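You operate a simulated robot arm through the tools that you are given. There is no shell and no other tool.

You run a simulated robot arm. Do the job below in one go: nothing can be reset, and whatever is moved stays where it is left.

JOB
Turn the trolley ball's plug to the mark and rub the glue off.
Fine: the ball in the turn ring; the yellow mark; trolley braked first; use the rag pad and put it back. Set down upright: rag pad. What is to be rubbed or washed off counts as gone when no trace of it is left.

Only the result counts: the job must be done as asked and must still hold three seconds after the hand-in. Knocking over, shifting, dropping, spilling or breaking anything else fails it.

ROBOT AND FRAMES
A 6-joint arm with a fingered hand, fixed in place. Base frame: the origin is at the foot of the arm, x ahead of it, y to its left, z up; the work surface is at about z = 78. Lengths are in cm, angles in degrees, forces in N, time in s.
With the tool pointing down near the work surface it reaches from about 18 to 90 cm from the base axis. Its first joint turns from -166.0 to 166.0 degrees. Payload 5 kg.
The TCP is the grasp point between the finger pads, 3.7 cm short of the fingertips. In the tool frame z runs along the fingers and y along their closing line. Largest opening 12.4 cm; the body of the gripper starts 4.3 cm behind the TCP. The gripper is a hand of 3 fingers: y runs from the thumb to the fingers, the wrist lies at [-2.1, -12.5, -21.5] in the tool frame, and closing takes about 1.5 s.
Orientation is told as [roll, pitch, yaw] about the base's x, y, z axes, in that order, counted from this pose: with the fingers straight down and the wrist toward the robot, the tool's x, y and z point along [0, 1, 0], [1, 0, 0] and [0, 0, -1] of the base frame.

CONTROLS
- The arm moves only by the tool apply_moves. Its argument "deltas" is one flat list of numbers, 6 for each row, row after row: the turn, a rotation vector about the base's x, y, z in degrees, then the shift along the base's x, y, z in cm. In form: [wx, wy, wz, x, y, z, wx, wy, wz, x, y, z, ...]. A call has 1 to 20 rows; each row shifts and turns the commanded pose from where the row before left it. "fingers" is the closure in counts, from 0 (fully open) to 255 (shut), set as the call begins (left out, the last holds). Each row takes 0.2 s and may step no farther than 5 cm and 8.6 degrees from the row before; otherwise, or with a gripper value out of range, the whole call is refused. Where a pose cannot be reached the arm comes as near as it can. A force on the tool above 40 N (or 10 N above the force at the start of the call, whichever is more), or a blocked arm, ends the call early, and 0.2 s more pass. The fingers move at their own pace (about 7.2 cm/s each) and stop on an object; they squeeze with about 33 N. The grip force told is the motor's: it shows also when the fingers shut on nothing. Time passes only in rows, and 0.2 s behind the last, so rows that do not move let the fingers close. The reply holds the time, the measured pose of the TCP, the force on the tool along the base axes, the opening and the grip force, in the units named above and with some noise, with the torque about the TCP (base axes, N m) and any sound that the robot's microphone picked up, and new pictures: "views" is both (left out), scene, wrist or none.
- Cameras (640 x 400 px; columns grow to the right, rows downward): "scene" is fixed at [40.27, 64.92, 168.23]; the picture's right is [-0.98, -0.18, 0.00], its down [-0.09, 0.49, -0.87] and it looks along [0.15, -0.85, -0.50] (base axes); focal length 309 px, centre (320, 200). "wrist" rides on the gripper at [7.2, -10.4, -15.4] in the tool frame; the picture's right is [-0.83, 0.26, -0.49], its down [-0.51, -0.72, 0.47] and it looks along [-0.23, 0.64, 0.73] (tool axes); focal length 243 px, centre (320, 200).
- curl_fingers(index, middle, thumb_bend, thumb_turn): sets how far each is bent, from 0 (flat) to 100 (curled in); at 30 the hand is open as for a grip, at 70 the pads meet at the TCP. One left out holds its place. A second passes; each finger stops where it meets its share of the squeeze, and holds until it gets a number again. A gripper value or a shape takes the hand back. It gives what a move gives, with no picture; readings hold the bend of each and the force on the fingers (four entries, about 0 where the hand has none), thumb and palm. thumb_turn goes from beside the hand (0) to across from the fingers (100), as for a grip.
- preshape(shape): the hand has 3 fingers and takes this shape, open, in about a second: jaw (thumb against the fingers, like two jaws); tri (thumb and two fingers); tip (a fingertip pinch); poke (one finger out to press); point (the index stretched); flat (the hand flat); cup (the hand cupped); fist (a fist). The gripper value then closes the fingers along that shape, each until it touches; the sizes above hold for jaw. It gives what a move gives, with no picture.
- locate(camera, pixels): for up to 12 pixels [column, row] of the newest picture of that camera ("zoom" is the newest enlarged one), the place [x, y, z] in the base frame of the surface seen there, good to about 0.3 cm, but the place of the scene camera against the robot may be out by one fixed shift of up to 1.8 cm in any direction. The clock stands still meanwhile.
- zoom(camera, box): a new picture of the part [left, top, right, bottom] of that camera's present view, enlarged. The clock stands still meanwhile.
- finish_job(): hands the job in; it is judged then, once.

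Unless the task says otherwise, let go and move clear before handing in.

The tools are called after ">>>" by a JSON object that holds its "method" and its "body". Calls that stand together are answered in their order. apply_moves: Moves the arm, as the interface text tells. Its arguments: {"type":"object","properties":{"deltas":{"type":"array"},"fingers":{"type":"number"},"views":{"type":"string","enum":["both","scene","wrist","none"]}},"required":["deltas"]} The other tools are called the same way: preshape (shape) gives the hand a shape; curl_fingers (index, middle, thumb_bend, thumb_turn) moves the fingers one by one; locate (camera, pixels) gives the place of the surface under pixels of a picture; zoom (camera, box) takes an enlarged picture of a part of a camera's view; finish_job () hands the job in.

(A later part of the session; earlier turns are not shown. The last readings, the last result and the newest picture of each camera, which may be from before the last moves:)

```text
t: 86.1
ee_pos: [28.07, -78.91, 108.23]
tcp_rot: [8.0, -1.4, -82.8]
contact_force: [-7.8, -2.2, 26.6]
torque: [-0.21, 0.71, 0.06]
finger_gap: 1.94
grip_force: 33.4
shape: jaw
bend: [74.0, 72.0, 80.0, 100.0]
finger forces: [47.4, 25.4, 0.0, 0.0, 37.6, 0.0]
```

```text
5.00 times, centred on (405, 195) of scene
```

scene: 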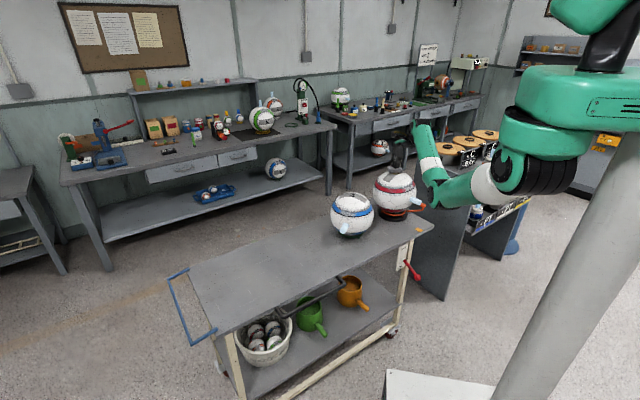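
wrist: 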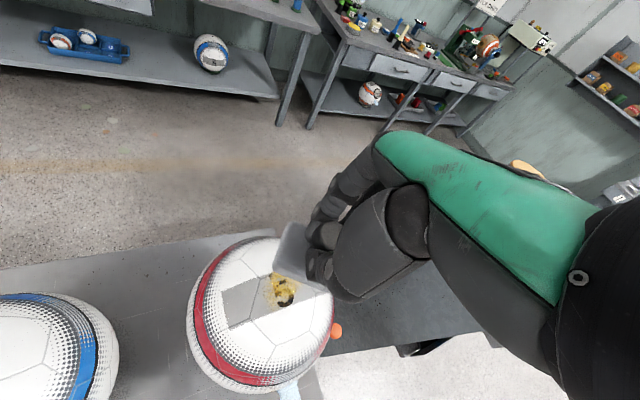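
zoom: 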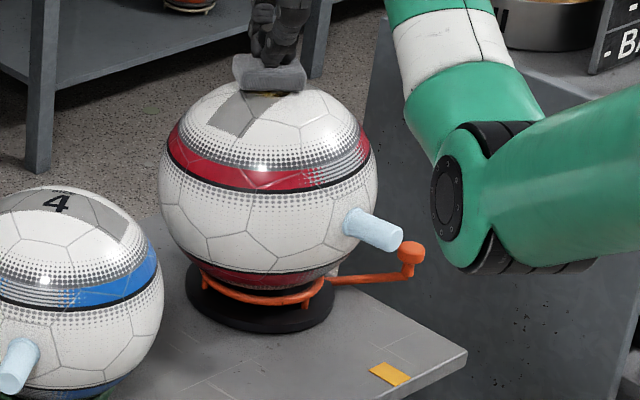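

The pad slid about 1 cm beyond the ball's sway this time, at 27 N at the end of the stroke. I'll continue with full ±2 cm strokes, slightly higher.

>>> {"method": "apply_moves", "body": {"deltas": [0, 0, 0, -0.5, 0, 0.04, 0, 0, 0, -0.5, 0, 0.04, 0, 0, 0, -0.5, 0, 0, 0, 0, 0, -0.5, 0, 0, 0, 0, 0, -0.5, 0, 0, 0, 0, 0, -0.5, 0, 0, 0, 0, 0, -0.5, 0, 0, 0, 0, 0, -0.5, 0, 0], "views": "none"}}

>>> {"method": "apply_moves", "body": {"deltas": [0, 0, 0, 0.5, 0, 0, 0, 0, 0, 0.5, 0, 0, 0, 0, 0, 0.5, 0, 0, 0, 0, 0, 0.5, 0, 0, 0, 0, 0, 0.5, 0, 0, 0, 0, 0, 0.5, 0, 0, 0, 0, 0, 0.5, 0, 0, 0, 0, 0, 0.5, 0, 0], "views": "none"}}

```text
t: 87.9
ee_pos: [24.17, -78.81, 108.26]
tcp_rot: [8.1, -1.2, -82.7]
contact_force: [5.6, 1.3, 27.6]
torque: [-0.05, -0.52, 0.06]
finger_gap: 1.9
grip_force: 32.4
shape: jaw
bend: [74.0, 72.0, 80.0, 100.0]
finger forces: [48.4, 11.2, 0.0, 0.0, 39.9, 0.0]
```

```text
t: 89.7
ee_pos: [27.99, -78.98, 108.26]
tcp_rot: [8.0, -1.2, -82.8]
contact_force: [-8.0, -2.1, 26.9]
torque: [-0.24, 0.75, -0.01]
finger_gap: 1.91
grip_force: 33.0
shape: jaw
bend: [74.0, 72.0, 80.0, 100.0]
finger forces: [49.9, 23.6, 0.0, 0.0, 40.5, 0.0]
```

Both ends show about 27 N with real sliding in between. I'll lift to the reference height and look at the glue.

>>> {"method": "apply_moves", "body": {"deltas": [0, 0, 0, -0.7, 0, 0.4, 0, 0, 0, -0.7, 0, 2, 0, 0, 0, -0.6, 0.1, 3, 0, 0, 0, -0.1, 0.2, 3, 0, 0, 0, 0, 0, 0], "views": "both"}}

>>> {"method": "zoom", "body": {"camera": "wrist", "box": [255, 260, 315, 310]}}

>>> {"method": "zoom", "body": {"camera": "scene", "box": [380, 150, 420, 190]}}

```text
t: 90.9
ee_pos: [25.8, -78.54, 116.22]
tcp_rot: [7.9, -0.9, -82.7]
contact_force: [-0.3, -0.7, 0.1]
torque: [0.0, 0.01, 0.0]
finger_gap: 1.83
grip_force: 32.7
shape: jaw
bend: [74.0, 72.0, 80.0, 100.0]
finger forces: [39.2, 13.7, 0.0, 0.1, 31.0, 0.0]
```

scene: 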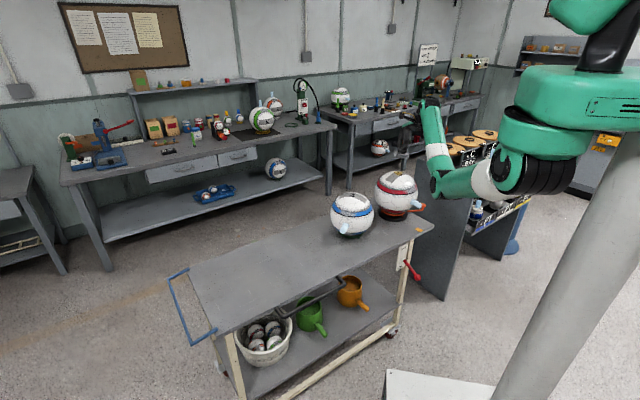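
wrist: 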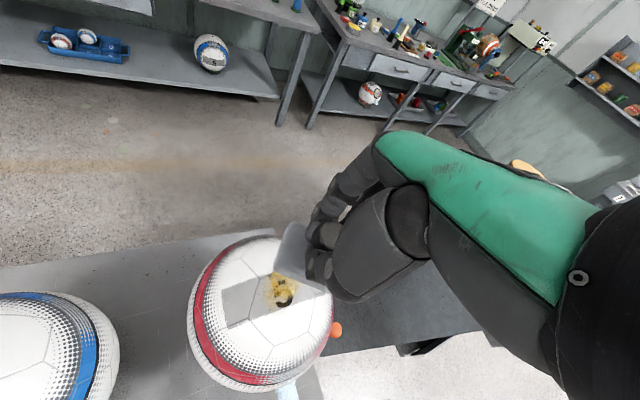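

```text
8.00 times, centred on (285, 285) of wrist
```

zoom: 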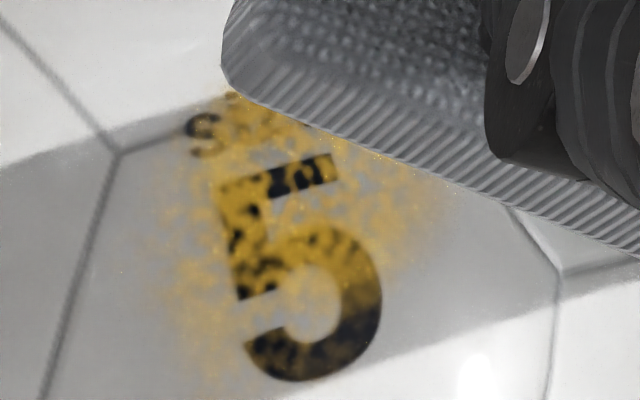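

```text
10.00 times, centred on (400, 170) of scene
```

zoom: 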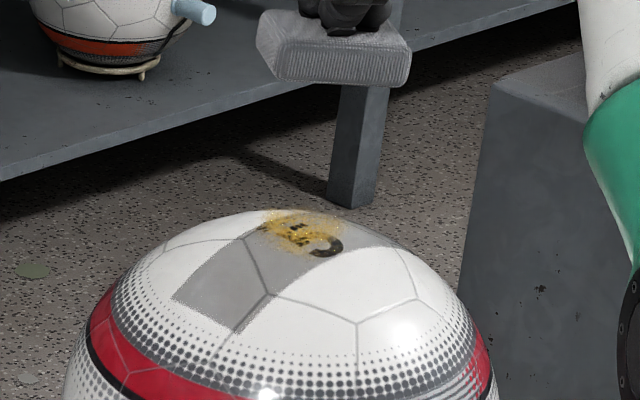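

The blotches look alike, so I'll take a zoom matching my earliest pre-rub one (box [220,180,400,400]) to compare the density.

>>> {"method": "zoom", "body": {"camera": "wrist", "box": [220, 180, 400, 400]}}

>>> {"method": "zoom", "body": {"camera": "scene", "box": [380, 160, 420, 190]}}

```text
1.82 times, centred on (310, 290) of wrist
```

zoom: 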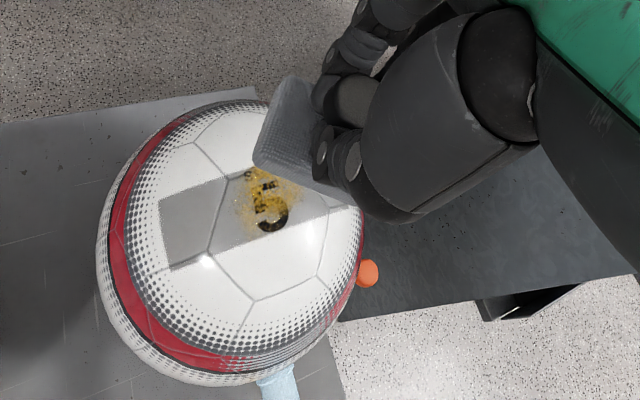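

```text
13.33 times, centred on (400, 175) of scene
```

zoom: 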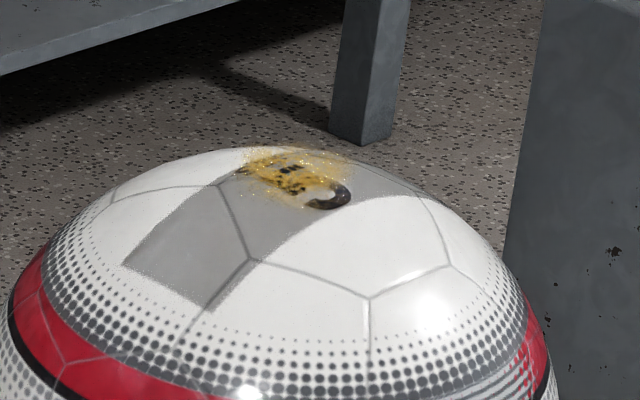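

Compared with the first zoom, more of the "5" shows through, so the glue is fading and needs many more passes. I'll go back down and do longer series of strokes.

>>> {"method": "apply_moves", "body": {"deltas": [0, 0, 0, 0.3, -0.3, -3, 0, 0, 0, 0, 0, -3, 0, 0, 0, 0, 0, -2, 0, 0, 0, 0, 0, -0.3, 0, 0, 0, 0, 0, -0.1], "views": "none"}}

>>> {"method": "apply_moves", "body": {"deltas": [0, 0, 0, 0.7, 0, 0, 0, 0, 0, 0.7, 0, 0, 0, 0, 0, -0.7, 0, 0, 0, 0, 0, -0.7, 0, 0, 0, 0, 0, -0.7, 0, 0, 0, 0, 0, -0.7, 0, 0, 0, 0, 0, 0.7, 0, 0, 0, 0, 0, 0.7, 0, 0, 0, 0, 0, 0.7, 0, 0, 0, 0, 0, 0.7, 0, 0, 0, 0, 0, -0.7, 0, 0, 0, 0, 0, -0.7, 0, 0, 0, 0, 0, -0.7, 0, 0, 0, 0, 0, -0.7, 0, 0, 0, 0, 0, 0.7, 0, 0, 0, 0, 0, 0.7, 0, 0, 0, 0, 0, 0.7, 0, 0, 0, 0, 0, 0.7, 0, 0], "views": "none"}}

```text
t: 92.1
ee_pos: [26.25, -78.77, 107.98]
tcp_rot: [8.0, -0.8, -82.7]
contact_force: [0.2, 0.2, 0.0]
torque: [0.02, 0.01, 0.01]
finger_gap: 1.85
grip_force: 33.1
shape: jaw
bend: [74.0, 72.0, 80.0, 100.0]
finger forces: [39.3, 13.4, 0.1, 0.0, 31.4, 0.0]
```

```text
t: 95.9
ee_pos: [27.55, -78.74, 108.02]
tcp_rot: [8.0, -0.9, -82.7]
contact_force: [-1.0, 0.3, 2.2]
torque: [-0.02, 0.04, 0.01]
finger_gap: 1.84
grip_force: 32.9
shape: jaw
bend: [74.0, 72.0, 80.0, 100.0]
finger forces: [39.8, 13.8, 0.1, 0.0, 32.2, 0.0]
```

Light contact (2.2 N) this time. I'll lower 0.1 and do a series along y from the centre.

>>> {"method": "apply_moves", "body": {"deltas": [0, 0, 0, -0.7, 0, -0.05, 0, 0, 0, -0.7, 0, -0.05, 0, 0, 0, 0, 0.7, 0, 0, 0, 0, 0, 0.7, 0, 0, 0, 0, 0, -0.7, 0, 0, 0, 0, 0, -0.7, 0, 0, 0, 0, 0, -0.7, 0, 0, 0, 0, 0, -0.7, 0, 0, 0, 0, 0, 0.7, 0, 0, 0, 0, 0, 0.7, 0, 0, 0, 0, 0, 0.7, 0, 0, 0, 0, 0, 0.7, 0, 0, 0, 0, 0, -0.7, 0, 0, 0, 0, 0, -0.7, 0, 0, 0, 0, 0, -0.7, 0, 0, 0, 0, 0, -0.7, 0], "views": "none"}}

>>> {"method": "apply_moves", "body": {"deltas": [0, 0, 0, 0, 0.7, 0, 0, 0, 0, 0, 0.7, 0, 0, 0, 0, 0, 0.7, 0, 0, 0, 0, 0, 0.7, 0, 0, 0, 0, 0, -0.7, 0, 0, 0, 0, 0, -0.7, 0, 0, 0, 0, 0, -0.7, 0, 0, 0, 0, 0, -0.7, 0, 0, 0, 0, 0, 0.7, 0, 0, 0, 0, 0, 0.7, 0], "views": "scene"}}

>>> {"method": "zoom", "body": {"camera": "scene", "box": [375, 150, 435, 235]}}

```text
t: 99.3
ee_pos: [26.16, -80.27, 108.31]
tcp_rot: [8.0, -1.3, -82.5]
contact_force: [0.9, 7.7, 35.9]
torque: [0.43, 0.02, -0.03]
finger_gap: 1.87
grip_force: 33.2
shape: jaw
bend: [74.0, 72.0, 80.0, 100.0]
finger forces: [48.8, 12.4, 0.0, 0.1, 54.9, 0.1]
```

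```text
t: 101.5
ee_pos: [26.24, -78.78, 108.0]
tcp_rot: [7.9, -0.9, -82.7]
contact_force: [0.6, 7.2, 25.8]
torque: [0.19, 0.0, 0.0]
finger_gap: 1.87
grip_force: 33.1
shape: jaw
bend: [74.0, 72.0, 80.0, 100.0]
finger forces: [47.5, 11.9, 0.0, 0.1, 51.5, 0.1]
```

scene: 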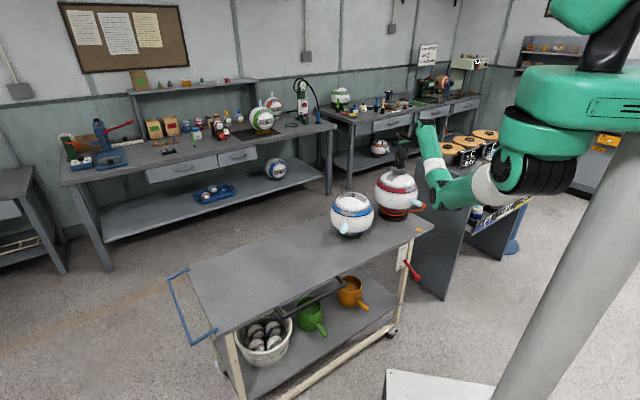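

```text
4.71 times, centred on (405, 192) of scene
```

zoom: 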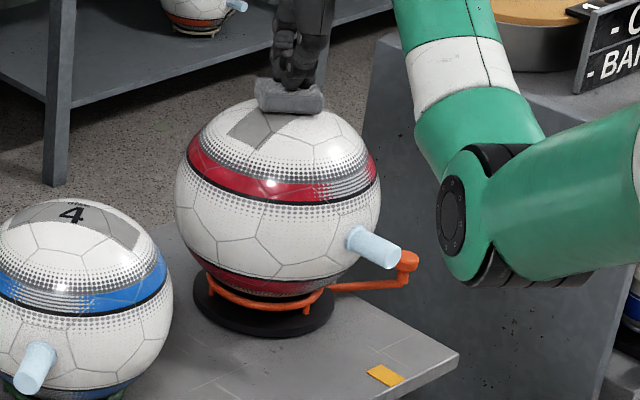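

The normal force is rather high (26–36 N) in y. I'll lift off and check the ball and glue.

>>> {"method": "apply_moves", "body": {"deltas": [0, 0, 0, 0, 0, 0.3, 0, 0, 0, 0, 0, 0.5, 0, 0, 0, 0, 0, 2, 0, 0, 0, -0.2, 0.2, 2.8, 0, 0, 0, -0.1, 0.1, 2.8, 0, 0, 0, 0, 0, 0], "views": "both"}}

>>> {"method": "zoom", "body": {"camera": "wrist", "box": [255, 260, 315, 310]}}

>>> {"method": "zoom", "body": {"camera": "scene", "box": [380, 160, 420, 190]}}

>>> {"method": "zoom", "body": {"camera": "scene", "box": [385, 185, 445, 235]}}

```text
t: 102.9
ee_pos: [25.71, -78.49, 116.16]
tcp_rot: [8.0, -0.9, -82.7]
contact_force: [0.3, 0.8, -0.4]
torque: [-0.01, -0.01, 0.01]
finger_gap: 1.83
grip_force: 32.5
shape: jaw
bend: [74.0, 72.0, 80.0, 100.0]
finger forces: [41.0, 12.3, 0.0, 0.0, 35.9, 0.0]
```

scene: 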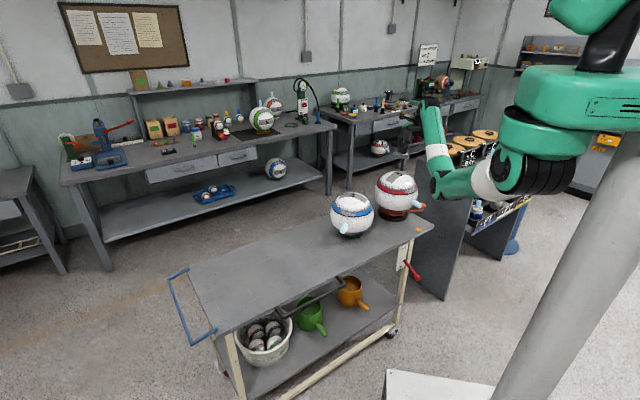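
wrist: 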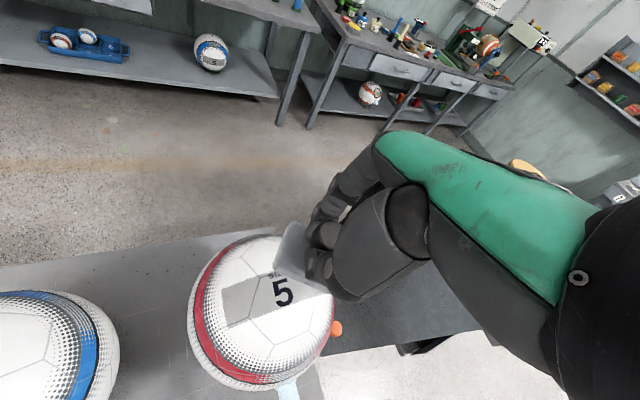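

```text
8.00 times, centred on (285, 285) of wrist
```

zoom: 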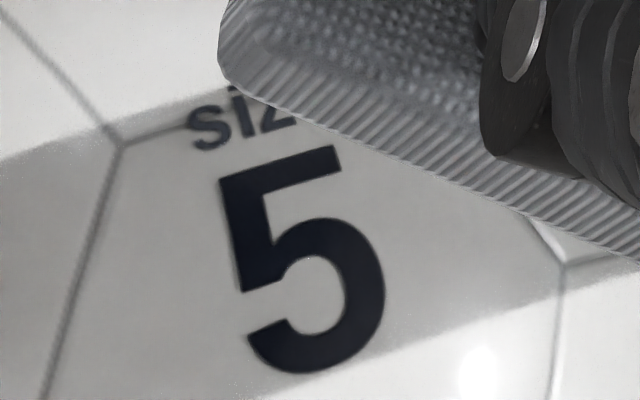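

```text
13.33 times, centred on (400, 175) of scene
```

zoom: 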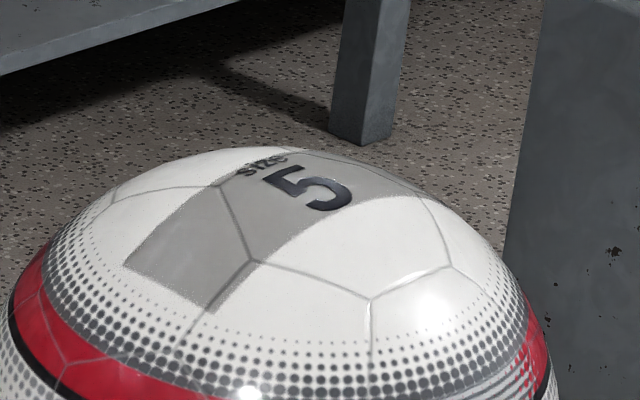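

```text
8.00 times, centred on (415, 210) of scene
```

zoom: 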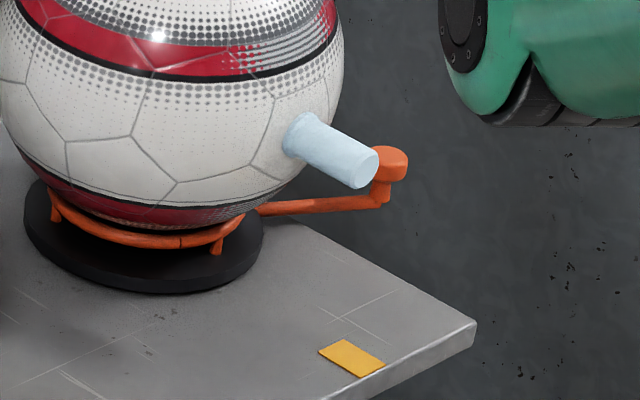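

The glue is gone: "size 5" is clean, apart from one tiny dot at zoom (308,258) that I'll check. The plug end looks a touch lower, so I'll measure it again.

>>> {"method": "locate", "body": {"camera": "zoom", "pixels": [[366, 167], [364, 165], [368, 170], [366, 157], [366, 177], [298, 130], [352, 358], [400, 155], [335, 350], [368, 366]]}}

>>> {"method": "zoom", "body": {"camera": "wrist", "box": [270, 270, 300, 295]}}

>>> {"method": "zoom", "body": {"camera": "scene", "box": [390, 165, 410, 180]}}

```text
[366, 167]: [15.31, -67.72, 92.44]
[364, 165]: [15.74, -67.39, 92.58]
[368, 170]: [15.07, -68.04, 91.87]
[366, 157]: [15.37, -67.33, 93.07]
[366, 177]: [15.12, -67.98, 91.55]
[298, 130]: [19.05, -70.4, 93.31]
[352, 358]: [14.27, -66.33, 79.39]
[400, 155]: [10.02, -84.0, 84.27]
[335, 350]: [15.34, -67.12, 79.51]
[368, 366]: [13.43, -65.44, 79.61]
```

```text
16.00 times, centred on (285, 282) of wrist
```

zoom: 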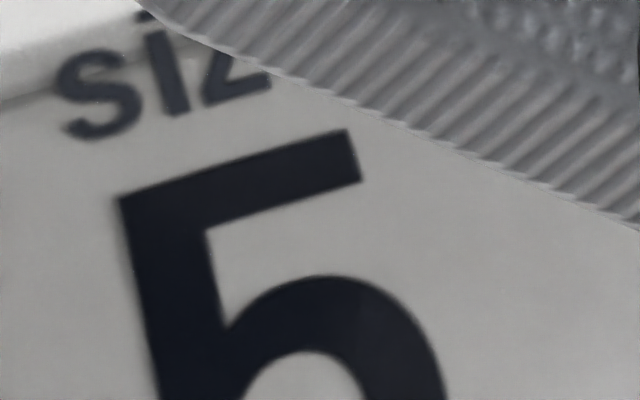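

```text
16.00 times, centred on (400, 172) of scene
```

zoom: 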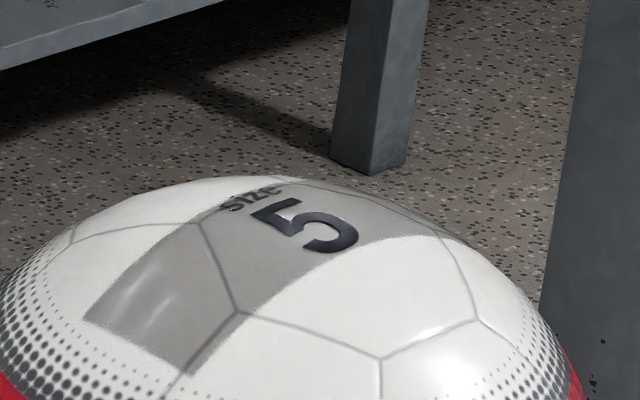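

I'll zoom right on the tiny dot at wrist (283.5,292).

>>> {"method": "zoom", "body": {"camera": "wrist", "box": [270, 282, 300, 302]}}

>>> {"method": "zoom", "body": {"camera": "wrist", "box": [180, 230, 345, 400]}}

```text
16.00 times, centred on (285, 292) of wrist
```

zoom: 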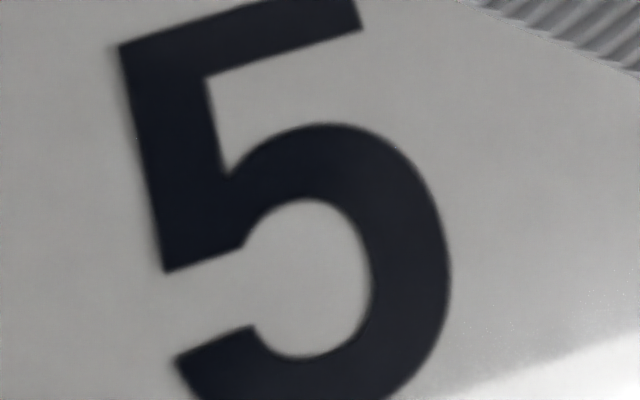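

```text
2.35 times, centred on (262, 315) of wrist
```

zoom: 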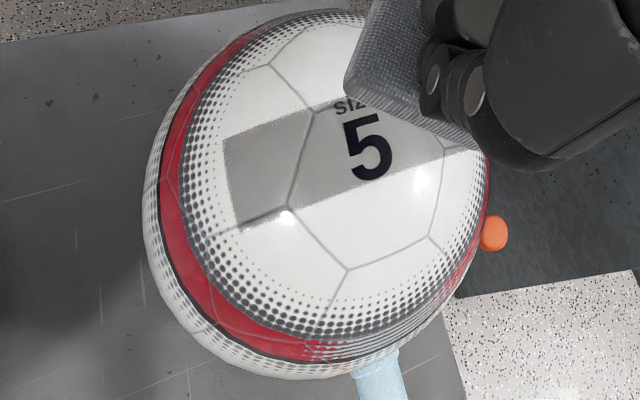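

The spot is only render noise and the ball is clean. Now I'll carry the pad back to its place at (64.7,-29.35), keeping the tilt that holds it level and turning back to yaw -45°.

>>> {"method": "apply_moves", "body": {"deltas": [0, 0, 0, 0, 0.5, 1.5, 0, 0, 2.7, 2.75, 3.45, 0, 0, 0, 2.7, 2.75, 3.45, 0, 0, 0, 2.7, 2.75, 3.45, 0, 0, 0, 2.7, 2.75, 3.45, 0, 0, 0, 2.7, 2.75, 3.45, 0, 0, 0, 2.7, 2.75, 3.45, 0, 0, 0, 2.7, 2.75, 3.45, 0, 0, 0, 2.7, 2.75, 3.45, 0, 0, 0, 2.7, 2.75, 3.45, 0, 0, 0, 2.7, 2.75, 3.45, 0, 0, 0, 2.7, 2.75, 3.45, 0, 0, 0, 2.7, 2.75, 3.45, 0, 0, 0, 2.7, 2.75, 3.45, 0, 0, 0, 2.7, 2.75, 3.4, 0, 0, 0, 0, 0, 0, 0], "views": "both"}}

>>> {"method": "zoom", "body": {"camera": "scene", "box": [380, 150, 440, 235]}}

```text
t: 106.3
ee_pos: [64.51, -29.99, 117.72]
tcp_rot: [7.9, -0.9, -44.9]
contact_force: [0.0, 0.4, -0.4]
torque: [-0.03, -0.03, -0.05]
finger_gap: 1.83
grip_force: 33.2
shape: jaw
bend: [74.0, 72.0, 80.0, 100.0]
finger forces: [41.5, 11.6, 0.0, 0.1, 36.4, 0.1]
```

scene: 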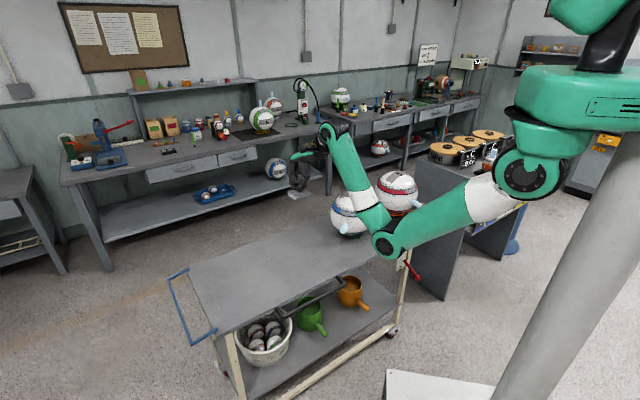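
wrist: 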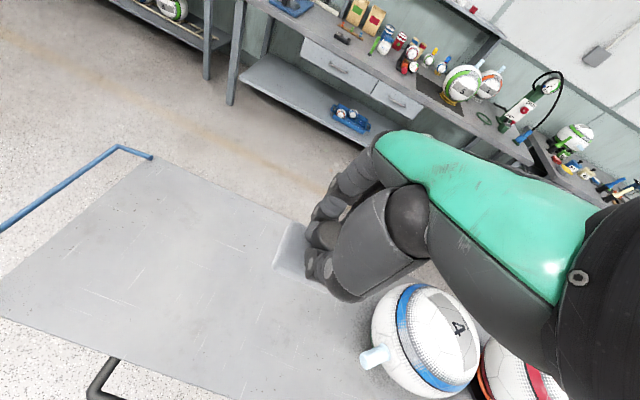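

```text
4.71 times, centred on (410, 192) of scene
```

zoom: 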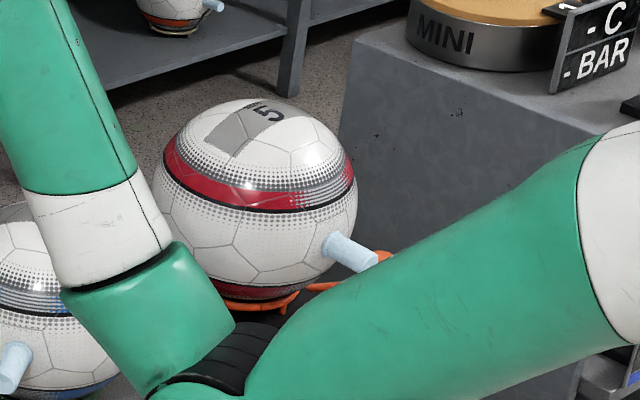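

The ball is clean from this side too. I'll lower the pad to about 6 cm above the trolley and check its position and level.

>>> {"method": "apply_moves", "body": {"deltas": [0, 0, 0, -0.1, 0, -4, 0, 0, 0, -0.1, 0, -4, 0, 0, 0, -0.1, 0.1, -4, 0, 0, 0, 0, 0, -4, 0, 0, 0, 0, 0, -4, 0, 0, 0, 0, 0, -4, 0, 0, 0, 0, 0, -3.5, 0, 0, 0, 0, 0, 0], "views": "both"}}

>>> {"method": "zoom", "body": {"camera": "wrist", "box": [250, 200, 350, 300]}}

>>> {"method": "zoom", "body": {"camera": "scene", "box": [270, 215, 340, 285]}}

```text
t: 108.1
ee_pos: [63.93, -29.79, 90.09]
tcp_rot: [8.0, -0.9, -44.9]
contact_force: [0.6, -0.3, -0.8]
torque: [0.03, 0.01, -0.05]
finger_gap: 1.83
grip_force: 33.0
shape: jaw
bend: [74.0, 72.0, 80.0, 100.0]
finger forces: [41.3, 11.0, 0.1, 0.0, 37.2, 0.0]
```

scene: 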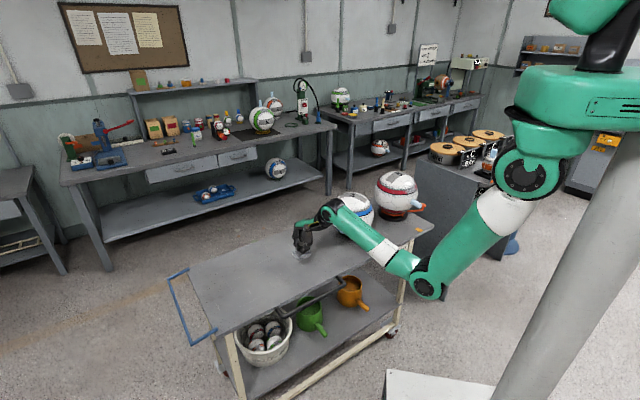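
wrist: 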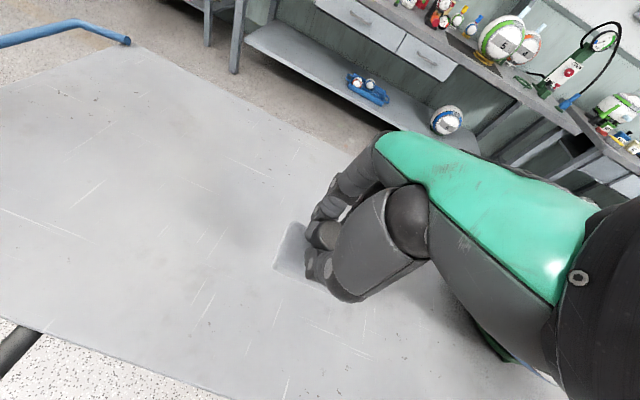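

```text
4.00 times, centred on (300, 250) of wrist
```

zoom: 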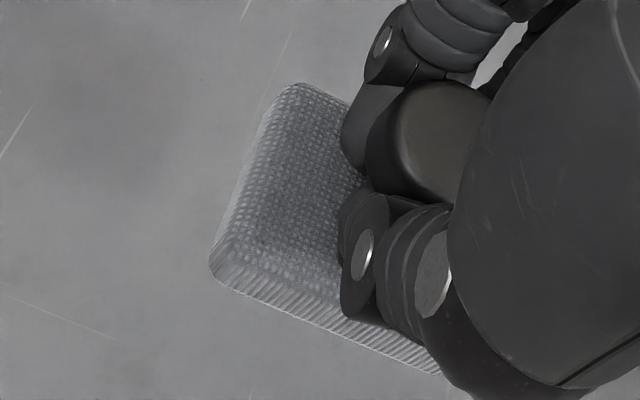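

```text
5.71 times, centred on (305, 250) of scene
```

zoom: 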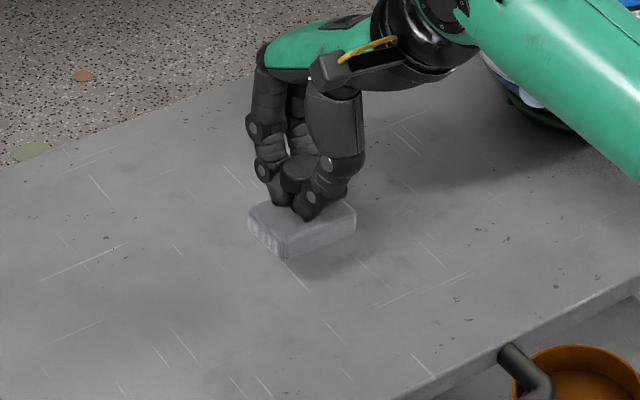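

The pad looks level above its place. I'll locate its top face and knob to check tilt and position.

>>> {"method": "locate", "body": {"camera": "wrist", "pixels": [[278, 265], [282, 255], [288, 240], [294, 226], [302, 232], [298, 245], [292, 262], [300, 270], [310, 275], [285, 268], [325, 235], [330, 230]]}}

>>> {"method": "locate", "body": {"camera": "scene", "pixels": [[294, 246.5], [300, 249], [306, 249], [310, 247], [297, 251], [303, 237]]}}

```text
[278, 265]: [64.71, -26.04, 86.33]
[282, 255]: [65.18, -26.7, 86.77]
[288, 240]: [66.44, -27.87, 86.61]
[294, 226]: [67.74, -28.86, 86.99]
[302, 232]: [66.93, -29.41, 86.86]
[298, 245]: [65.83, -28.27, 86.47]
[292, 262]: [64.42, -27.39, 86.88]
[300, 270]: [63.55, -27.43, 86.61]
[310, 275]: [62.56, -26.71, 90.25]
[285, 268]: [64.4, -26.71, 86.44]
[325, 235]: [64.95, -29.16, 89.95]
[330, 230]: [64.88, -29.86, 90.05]
```

```text
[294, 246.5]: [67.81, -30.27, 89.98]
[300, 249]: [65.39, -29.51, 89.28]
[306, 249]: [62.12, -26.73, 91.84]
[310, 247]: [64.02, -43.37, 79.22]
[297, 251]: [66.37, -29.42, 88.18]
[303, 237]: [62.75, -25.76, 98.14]
```

The pad top is level at z≈86.7, so its bottom is about 84.55 (5.54 below the TCP). I'll lower to just above the table and compare with the original picture of the pad.

>>> {"method": "apply_moves", "body": {"deltas": [0, 0, 0, 0, 0, -2.5, 0, 0, 0, 0, 0, -2.2, 0, 0, 0, 0, 0, -1.2, 0, 0, 0, 0, 0, 0], "views": "both"}}

>>> {"method": "zoom", "body": {"camera": "scene", "box": [275, 245, 325, 285]}}

>>> {"method": "locate", "body": {"camera": "wrist", "pixels": [[330, 235], [325, 232], [333, 240], [280, 258], [290, 240], [296, 226], [292, 262], [276, 268]]}}

```text
t: 109.1
ee_pos: [64.14, -29.78, 84.38]
tcp_rot: [8.0, -0.9, -44.9]
contact_force: [0.4, 0.9, -0.9]
torque: [0.02, 0.01, -0.03]
finger_gap: 1.83
grip_force: 32.9
shape: jaw
bend: [74.0, 72.0, 80.0, 100.0]
finger forces: [41.3, 11.0, 0.1, 0.0, 37.4, 0.1]
```

scene: 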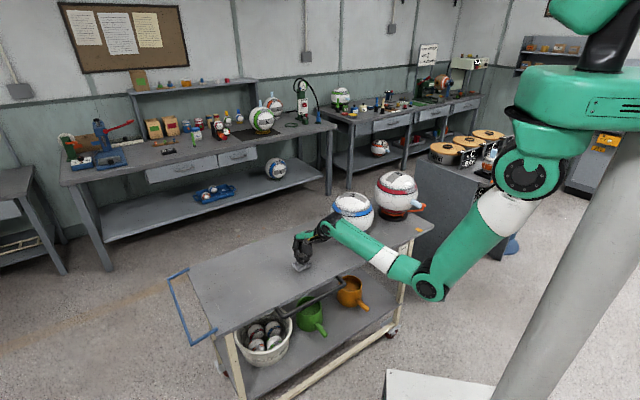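
wrist: 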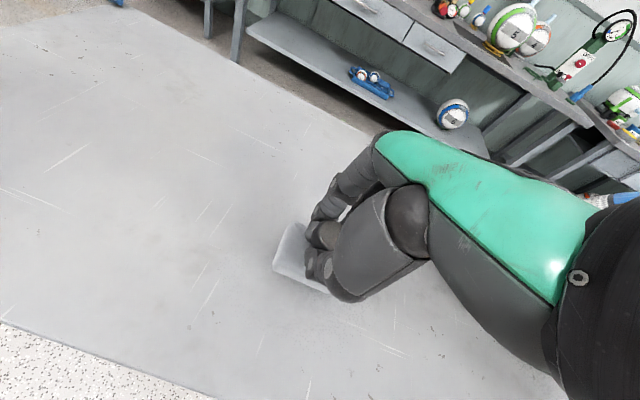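

```text
10.00 times, centred on (300, 265) of scene
```

zoom: 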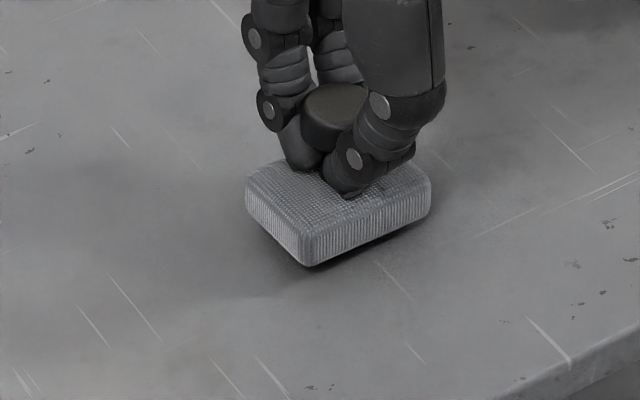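

```text
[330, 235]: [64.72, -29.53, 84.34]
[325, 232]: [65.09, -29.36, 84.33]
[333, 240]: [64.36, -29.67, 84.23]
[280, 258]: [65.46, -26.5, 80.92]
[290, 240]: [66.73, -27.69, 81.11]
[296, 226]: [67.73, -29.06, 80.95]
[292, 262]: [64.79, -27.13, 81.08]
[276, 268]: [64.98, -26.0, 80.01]
```

The pad lines up with its original outline to within about 0.1–0.2 cm. I'll lower the last 0.8 cm gently until it rests on the table.

>>> {"method": "apply_moves", "body": {"deltas": [0, 0, 0, 0, 0, -0.4, 0, 0, 0, 0, 0, -0.25, 0, 0, 0, 0, 0, 0], "views": "none"}}

```text
t: 109.9
ee_pos: [64.22, -29.62, 83.91]
tcp_rot: [8.0, -1.2, -44.9]
contact_force: [-1.4, 3.1, 10.9]
torque: [-0.33, 0.09, -0.03]
finger_gap: 1.83
grip_force: 33.2
shape: jaw
bend: [74.0, 72.0, 80.0, 100.0]
finger forces: [47.0, 12.1, 0.1, 0.0, 45.7, 0.0]
```

It has touched down at 11 N. I'll ease up slightly and look at it.

>>> {"method": "apply_moves", "body": {"deltas": [0, 0, 0, 0, 0, 0.15, 0, 0, 0, 0, 0, 0], "views": "both"}}

>>> {"method": "zoom", "body": {"camera": "scene", "box": [275, 245, 325, 285]}}

>>> {"method": "zoom", "body": {"camera": "wrist", "box": [250, 200, 350, 300]}}

```text
t: 110.5
ee_pos: [64.13, -29.7, 83.87]
tcp_rot: [7.9, -1.0, -44.8]
contact_force: [1.5, -2.7, 6.5]
torque: [-0.3, -0.06, 0.02]
finger_gap: 1.87
grip_force: 33.0
shape: jaw
bend: [74.0, 72.0, 80.0, 100.0]
finger forces: [46.2, 13.2, 0.0, 0.0, 38.2, 0.0]
```

scene: 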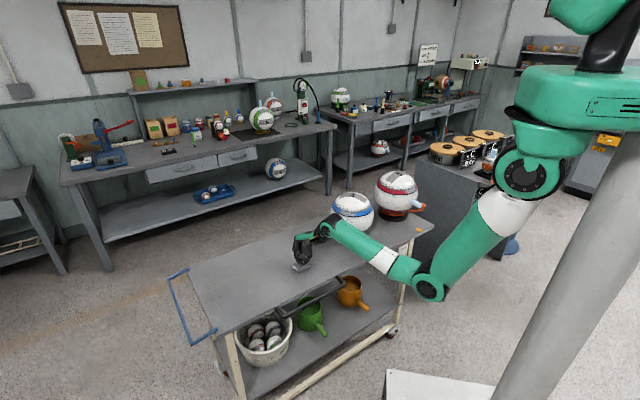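
wrist: 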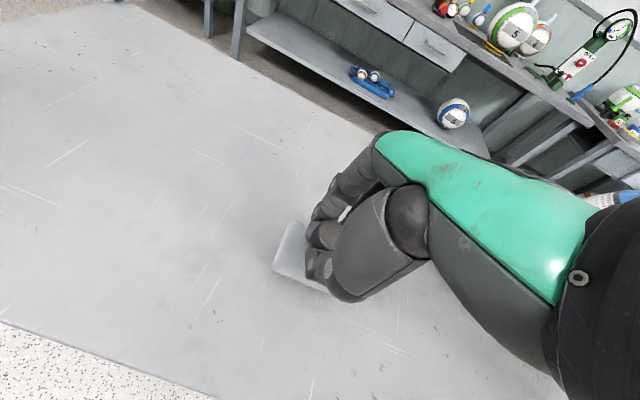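

```text
10.00 times, centred on (300, 265) of scene
```

zoom: 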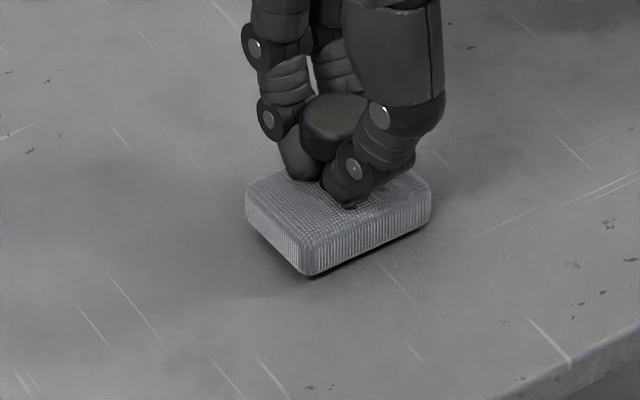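

```text
4.00 times, centred on (300, 250) of wrist
```

zoom: 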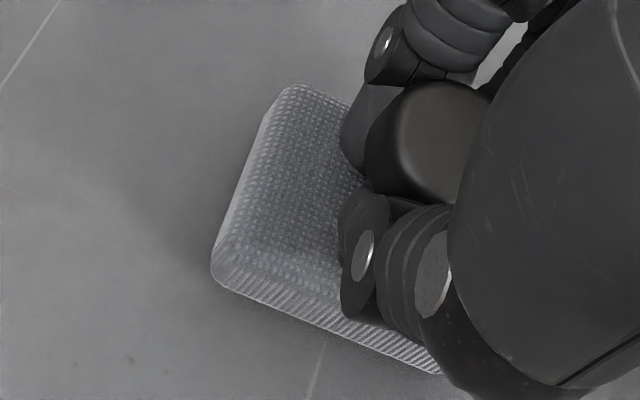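

Only the far (-y) corner touches, and the front corner at (308,275) hangs slightly. I'll tip the hand -4° about x to lay the pad flat.

>>> {"method": "apply_moves", "body": {"deltas": [0, 0, 0, 0, 0, 0.15, -4, 0, 0, 0, 0.35, 0, 0, 0, 0, 0, 0, 0], "views": "scene"}}

>>> {"method": "zoom", "body": {"camera": "scene", "box": [275, 245, 325, 285]}}

```text
t: 111.3
ee_pos: [64.17, -29.26, 83.92]
tcp_rot: [5.2, -3.7, -44.7]
contact_force: [1.0, 0.8, -0.6]
torque: [-0.01, -0.04, -0.03]
finger_gap: 1.81
grip_force: 32.7
shape: jaw
bend: [74.0, 72.0, 80.0, 100.0]
finger forces: [41.7, 12.0, 0.0, 0.0, 37.8, 0.0]
```

scene: 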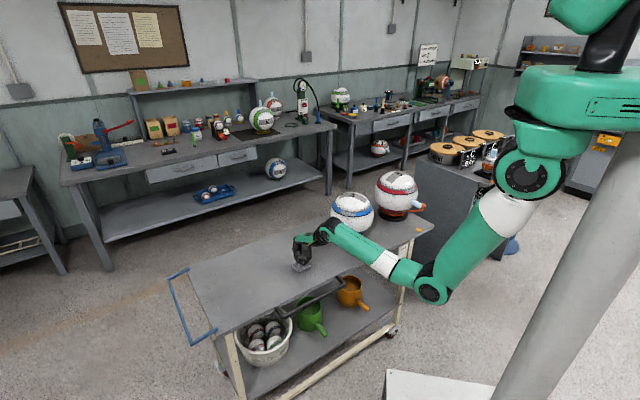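

```text
10.00 times, centred on (300, 265) of scene
```

zoom: 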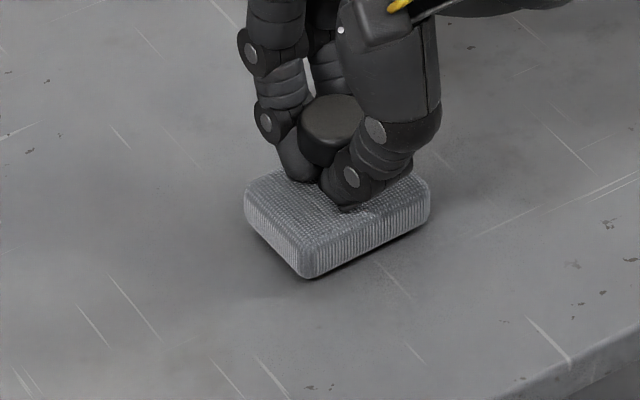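

It is free of the table again and flatter. I'll lower in small steps to contact.

>>> {"method": "apply_moves", "body": {"deltas": [0, 0, 0, 0.05, -0.05, -0.2, 0, 0, 0, 0, 0, 0], "views": "none"}}

```text
t: 111.9
ee_pos: [64.16, -29.32, 83.86]
tcp_rot: [5.1, -3.7, -44.7]
contact_force: [-0.7, -0.6, -1.6]
torque: [-0.05, -0.01, -0.01]
finger_gap: 1.84
grip_force: 32.8
shape: jaw
bend: [74.0, 72.0, 80.0, 100.0]
finger forces: [41.6, 12.0, 0.0, 0.1, 37.8, 0.1]
```

>>> {"method": "apply_moves", "body": {"deltas": [0, 0, 0, 0, 0, -0.2, 0, 0, 0, 0, 0, 0], "views": "scene"}}

>>> {"method": "zoom", "body": {"camera": "scene", "box": [275, 245, 325, 285]}}

```text
t: 112.5
ee_pos: [64.21, -29.37, 83.7]
tcp_rot: [5.0, -3.8, -44.9]
contact_force: [0.1, 0.4, 6.0]
torque: [-0.03, 0.21, -0.03]
finger_gap: 1.83
grip_force: 33.0
shape: jaw
bend: [74.0, 72.0, 80.0, 100.0]
finger forces: [43.0, 13.3, 0.0, 0.0, 40.8, 0.1]
```

scene: 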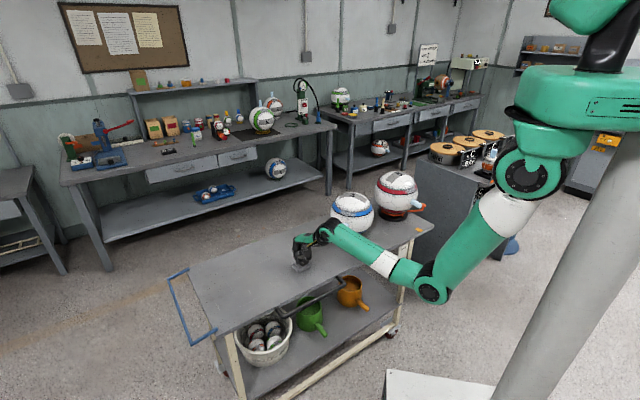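

```text
10.00 times, centred on (300, 265) of scene
```

zoom: 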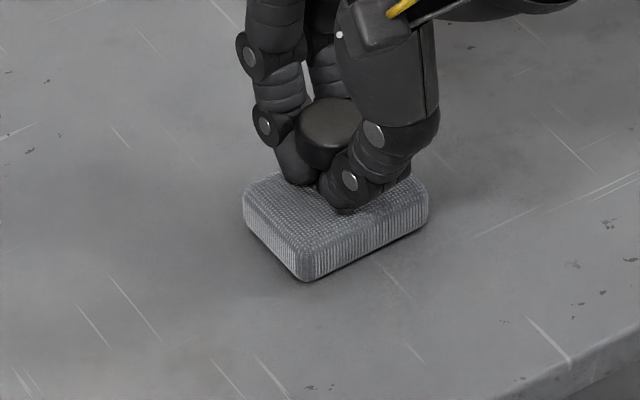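

Now the -x corner touches first, so the +x side is slightly high. I'll tip +4° about y, which also brings the pad back onto its original outline.

>>> {"method": "apply_moves", "body": {"deltas": [0, 0, 0, 0, 0, 0.2, 0, 4, 0, 0.1, 0, 0, 0, 0, 0, 0, 0, -0.15, 0, 0, 0, 0, 0, 0], "views": "scene"}}

>>> {"method": "zoom", "body": {"camera": "scene", "box": [275, 245, 325, 285]}}

```text
t: 113.5
ee_pos: [64.44, -29.37, 83.83]
tcp_rot: [2.5, -1.1, -44.7]
contact_force: [0.5, 1.2, 9.6]
torque: [0.14, -0.51, 0.01]
finger_gap: 1.83
grip_force: 33.1
shape: jaw
bend: [74.0, 72.0, 80.0, 100.0]
finger forces: [47.7, 10.3, 0.0, 0.1, 42.1, 0.0]
```

scene: 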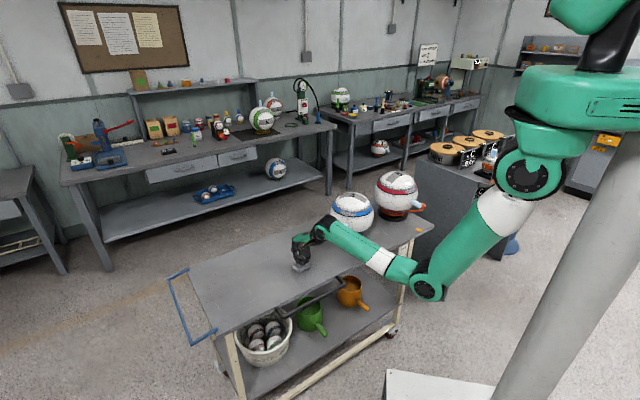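

```text
10.00 times, centred on (300, 265) of scene
```

zoom: 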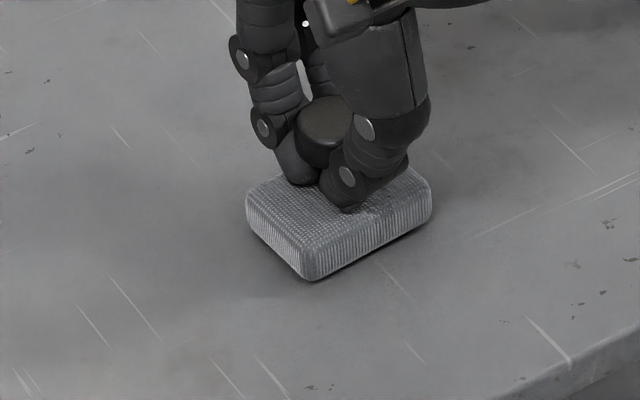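

Now the +x side touches, so the flat attitude is about halfway. I'll tip back -2° and then open the fingers to let it settle.

>>> {"method": "apply_moves", "body": {"deltas": [0, -2, 0, -0.05, 0, 0.05, 0, 0, 0, 0, 0, 0], "views": "none"}}

```text
t: 114.1
ee_pos: [64.29, -29.31, 83.82]
tcp_rot: [3.7, -2.3, -44.7]
contact_force: [0.2, -1.5, 4.9]
torque: [-0.01, -0.22, 0.0]
finger_gap: 1.87
grip_force: 33.0
shape: jaw
bend: [74.0, 72.0, 80.0, 100.0]
finger forces: [44.6, 10.8, 0.0, 0.1, 40.1, 0.0]
```

Contact is gentle at 5 N. I'll open partway first, then fully, without moving the arm.

>>> {"method": "apply_moves", "body": {"deltas": [0, 0, 0, 0, 0, 0, 0, 0, 0, 0, 0, 0, 0, 0, 0, 0, 0, 0, 0, 0, 0, 0, 0, 0], "fingers": 150, "views": "scene"}}

>>> {"method": "zoom", "body": {"camera": "scene", "box": [275, 245, 325, 285]}}

```text
t: 115.1
ee_pos: [64.22, -29.46, 83.85]
tcp_rot: [3.7, -2.4, -44.7]
contact_force: [-0.1, 0.8, 11.0]
torque: [-0.32, -0.1, 0.01]
finger_gap: 5.04
grip_force: 0.0
shape: jaw
bend: [74.0, 50.0, 72.0, 100.0]
finger forces: [0.0, 11.2, 0.1, 0.1, 0.1, 0.1]
```

scene: 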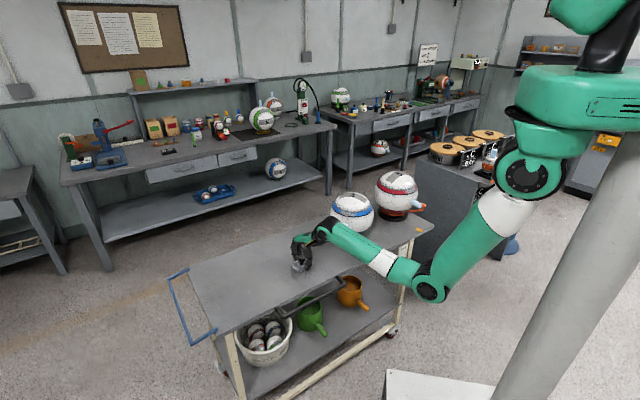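

```text
10.00 times, centred on (300, 265) of scene
```

zoom: 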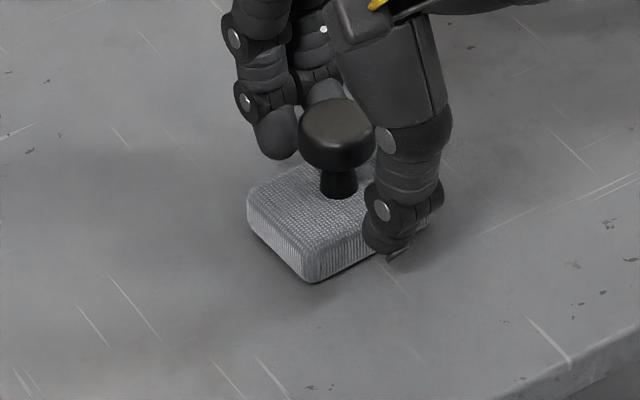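

The fingers have come free of the neck, with one still resting lightly on the pad. I'll open fully.

>>> {"method": "apply_moves", "body": {"deltas": [0, 0, 0, 0, 0, 0, 0, 0, 0, 0, 0, 0, 0, 0, 0, 0, 0, 0, 0, 0, 0, 0, 0, 0, 0, 0, 0, 0, 0, 0], "fingers": 0, "views": "scene"}}

>>> {"method": "zoom", "body": {"camera": "scene", "box": [275, 245, 325, 285]}}

```text
t: 116.3
ee_pos: [64.25, -29.33, 83.66]
tcp_rot: [3.7, -2.3, -44.7]
contact_force: [0.1, 0.5, 0.8]
torque: [0.0, -0.04, 0.01]
finger_gap: 12.36
grip_force: 0.0
shape: jaw
bend: [30.0, 30.0, 30.0, 98.0]
finger forces: [0.0, 0.1, 0.0, 0.0, 0.0, 0.0]
```

scene: 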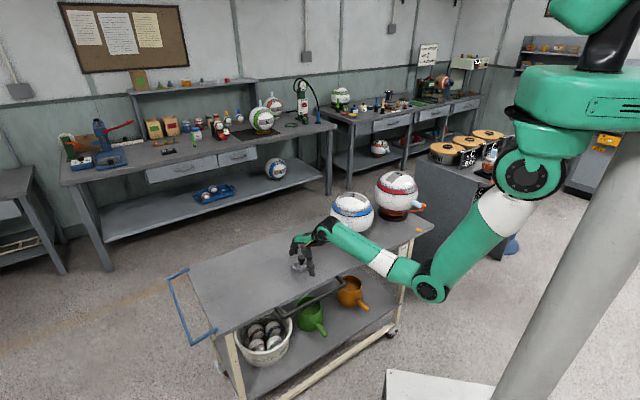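

```text
10.00 times, centred on (300, 265) of scene
```

zoom: 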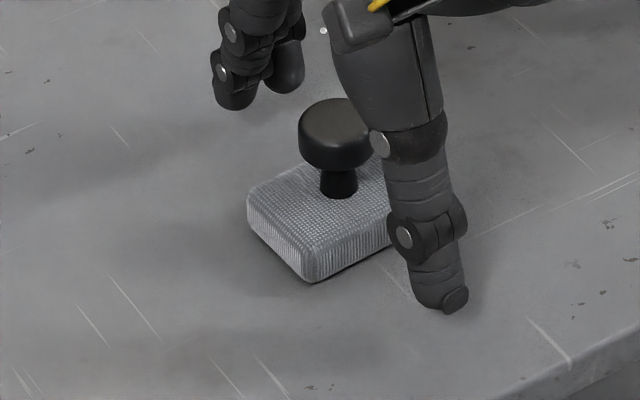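

The pad is released and standing flat. I'll lift straight up and compare it with the original picture.

>>> {"method": "apply_moves", "body": {"deltas": [0, 0, 0, 0, 0, 1.5, 0, 0, 0, 0, 0, 3, 0, 0, 0, 0, 0, 4, 0, 0, 0, 0, 0, 4, 0, 0, 0, 0, 0, 4, 0, 0, 0, 0, 0, 4, 0, 0, 0, 0, 0, 4], "views": "both"}}

>>> {"method": "zoom", "body": {"camera": "scene", "box": [275, 245, 325, 285]}}

>>> {"method": "locate", "body": {"camera": "zoom", "pixels": [[330, 125], [330, 140], [260, 205], [315, 240], [405, 195], [290, 200], [375, 190]]}}

```text
t: 117.9
ee_pos: [64.35, -29.47, 108.37]
tcp_rot: [3.7, -2.4, -44.7]
contact_force: [0.5, -0.3, 0.4]
torque: [0.04, 0.0, 0.02]
finger_gap: 12.36
grip_force: 0.0
shape: jaw
bend: [30.0, 30.0, 30.0, 98.0]
finger forces: [0.1, 0.0, 0.0, 0.1, 0.0, 0.0]
```

scene: 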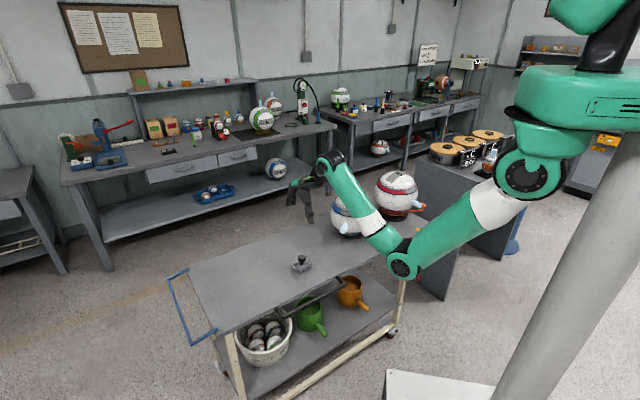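
wrist: 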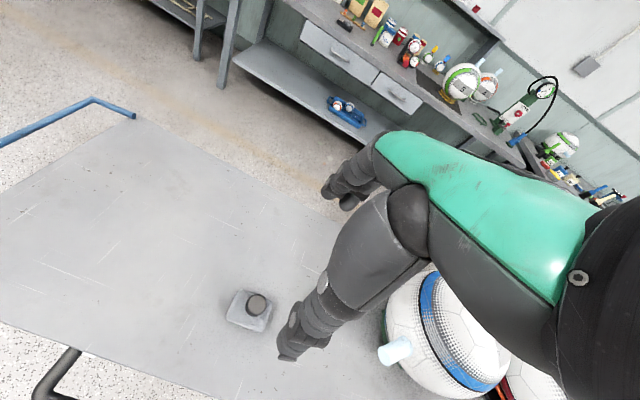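

```text
10.00 times, centred on (300, 265) of scene
```

zoom: 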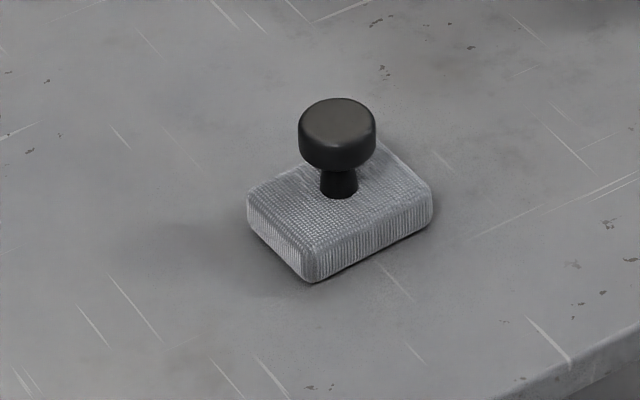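

```text
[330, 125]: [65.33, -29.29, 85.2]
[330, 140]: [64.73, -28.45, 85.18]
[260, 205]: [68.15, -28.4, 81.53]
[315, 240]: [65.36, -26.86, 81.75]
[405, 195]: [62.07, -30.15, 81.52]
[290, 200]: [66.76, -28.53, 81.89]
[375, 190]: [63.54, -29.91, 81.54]
```

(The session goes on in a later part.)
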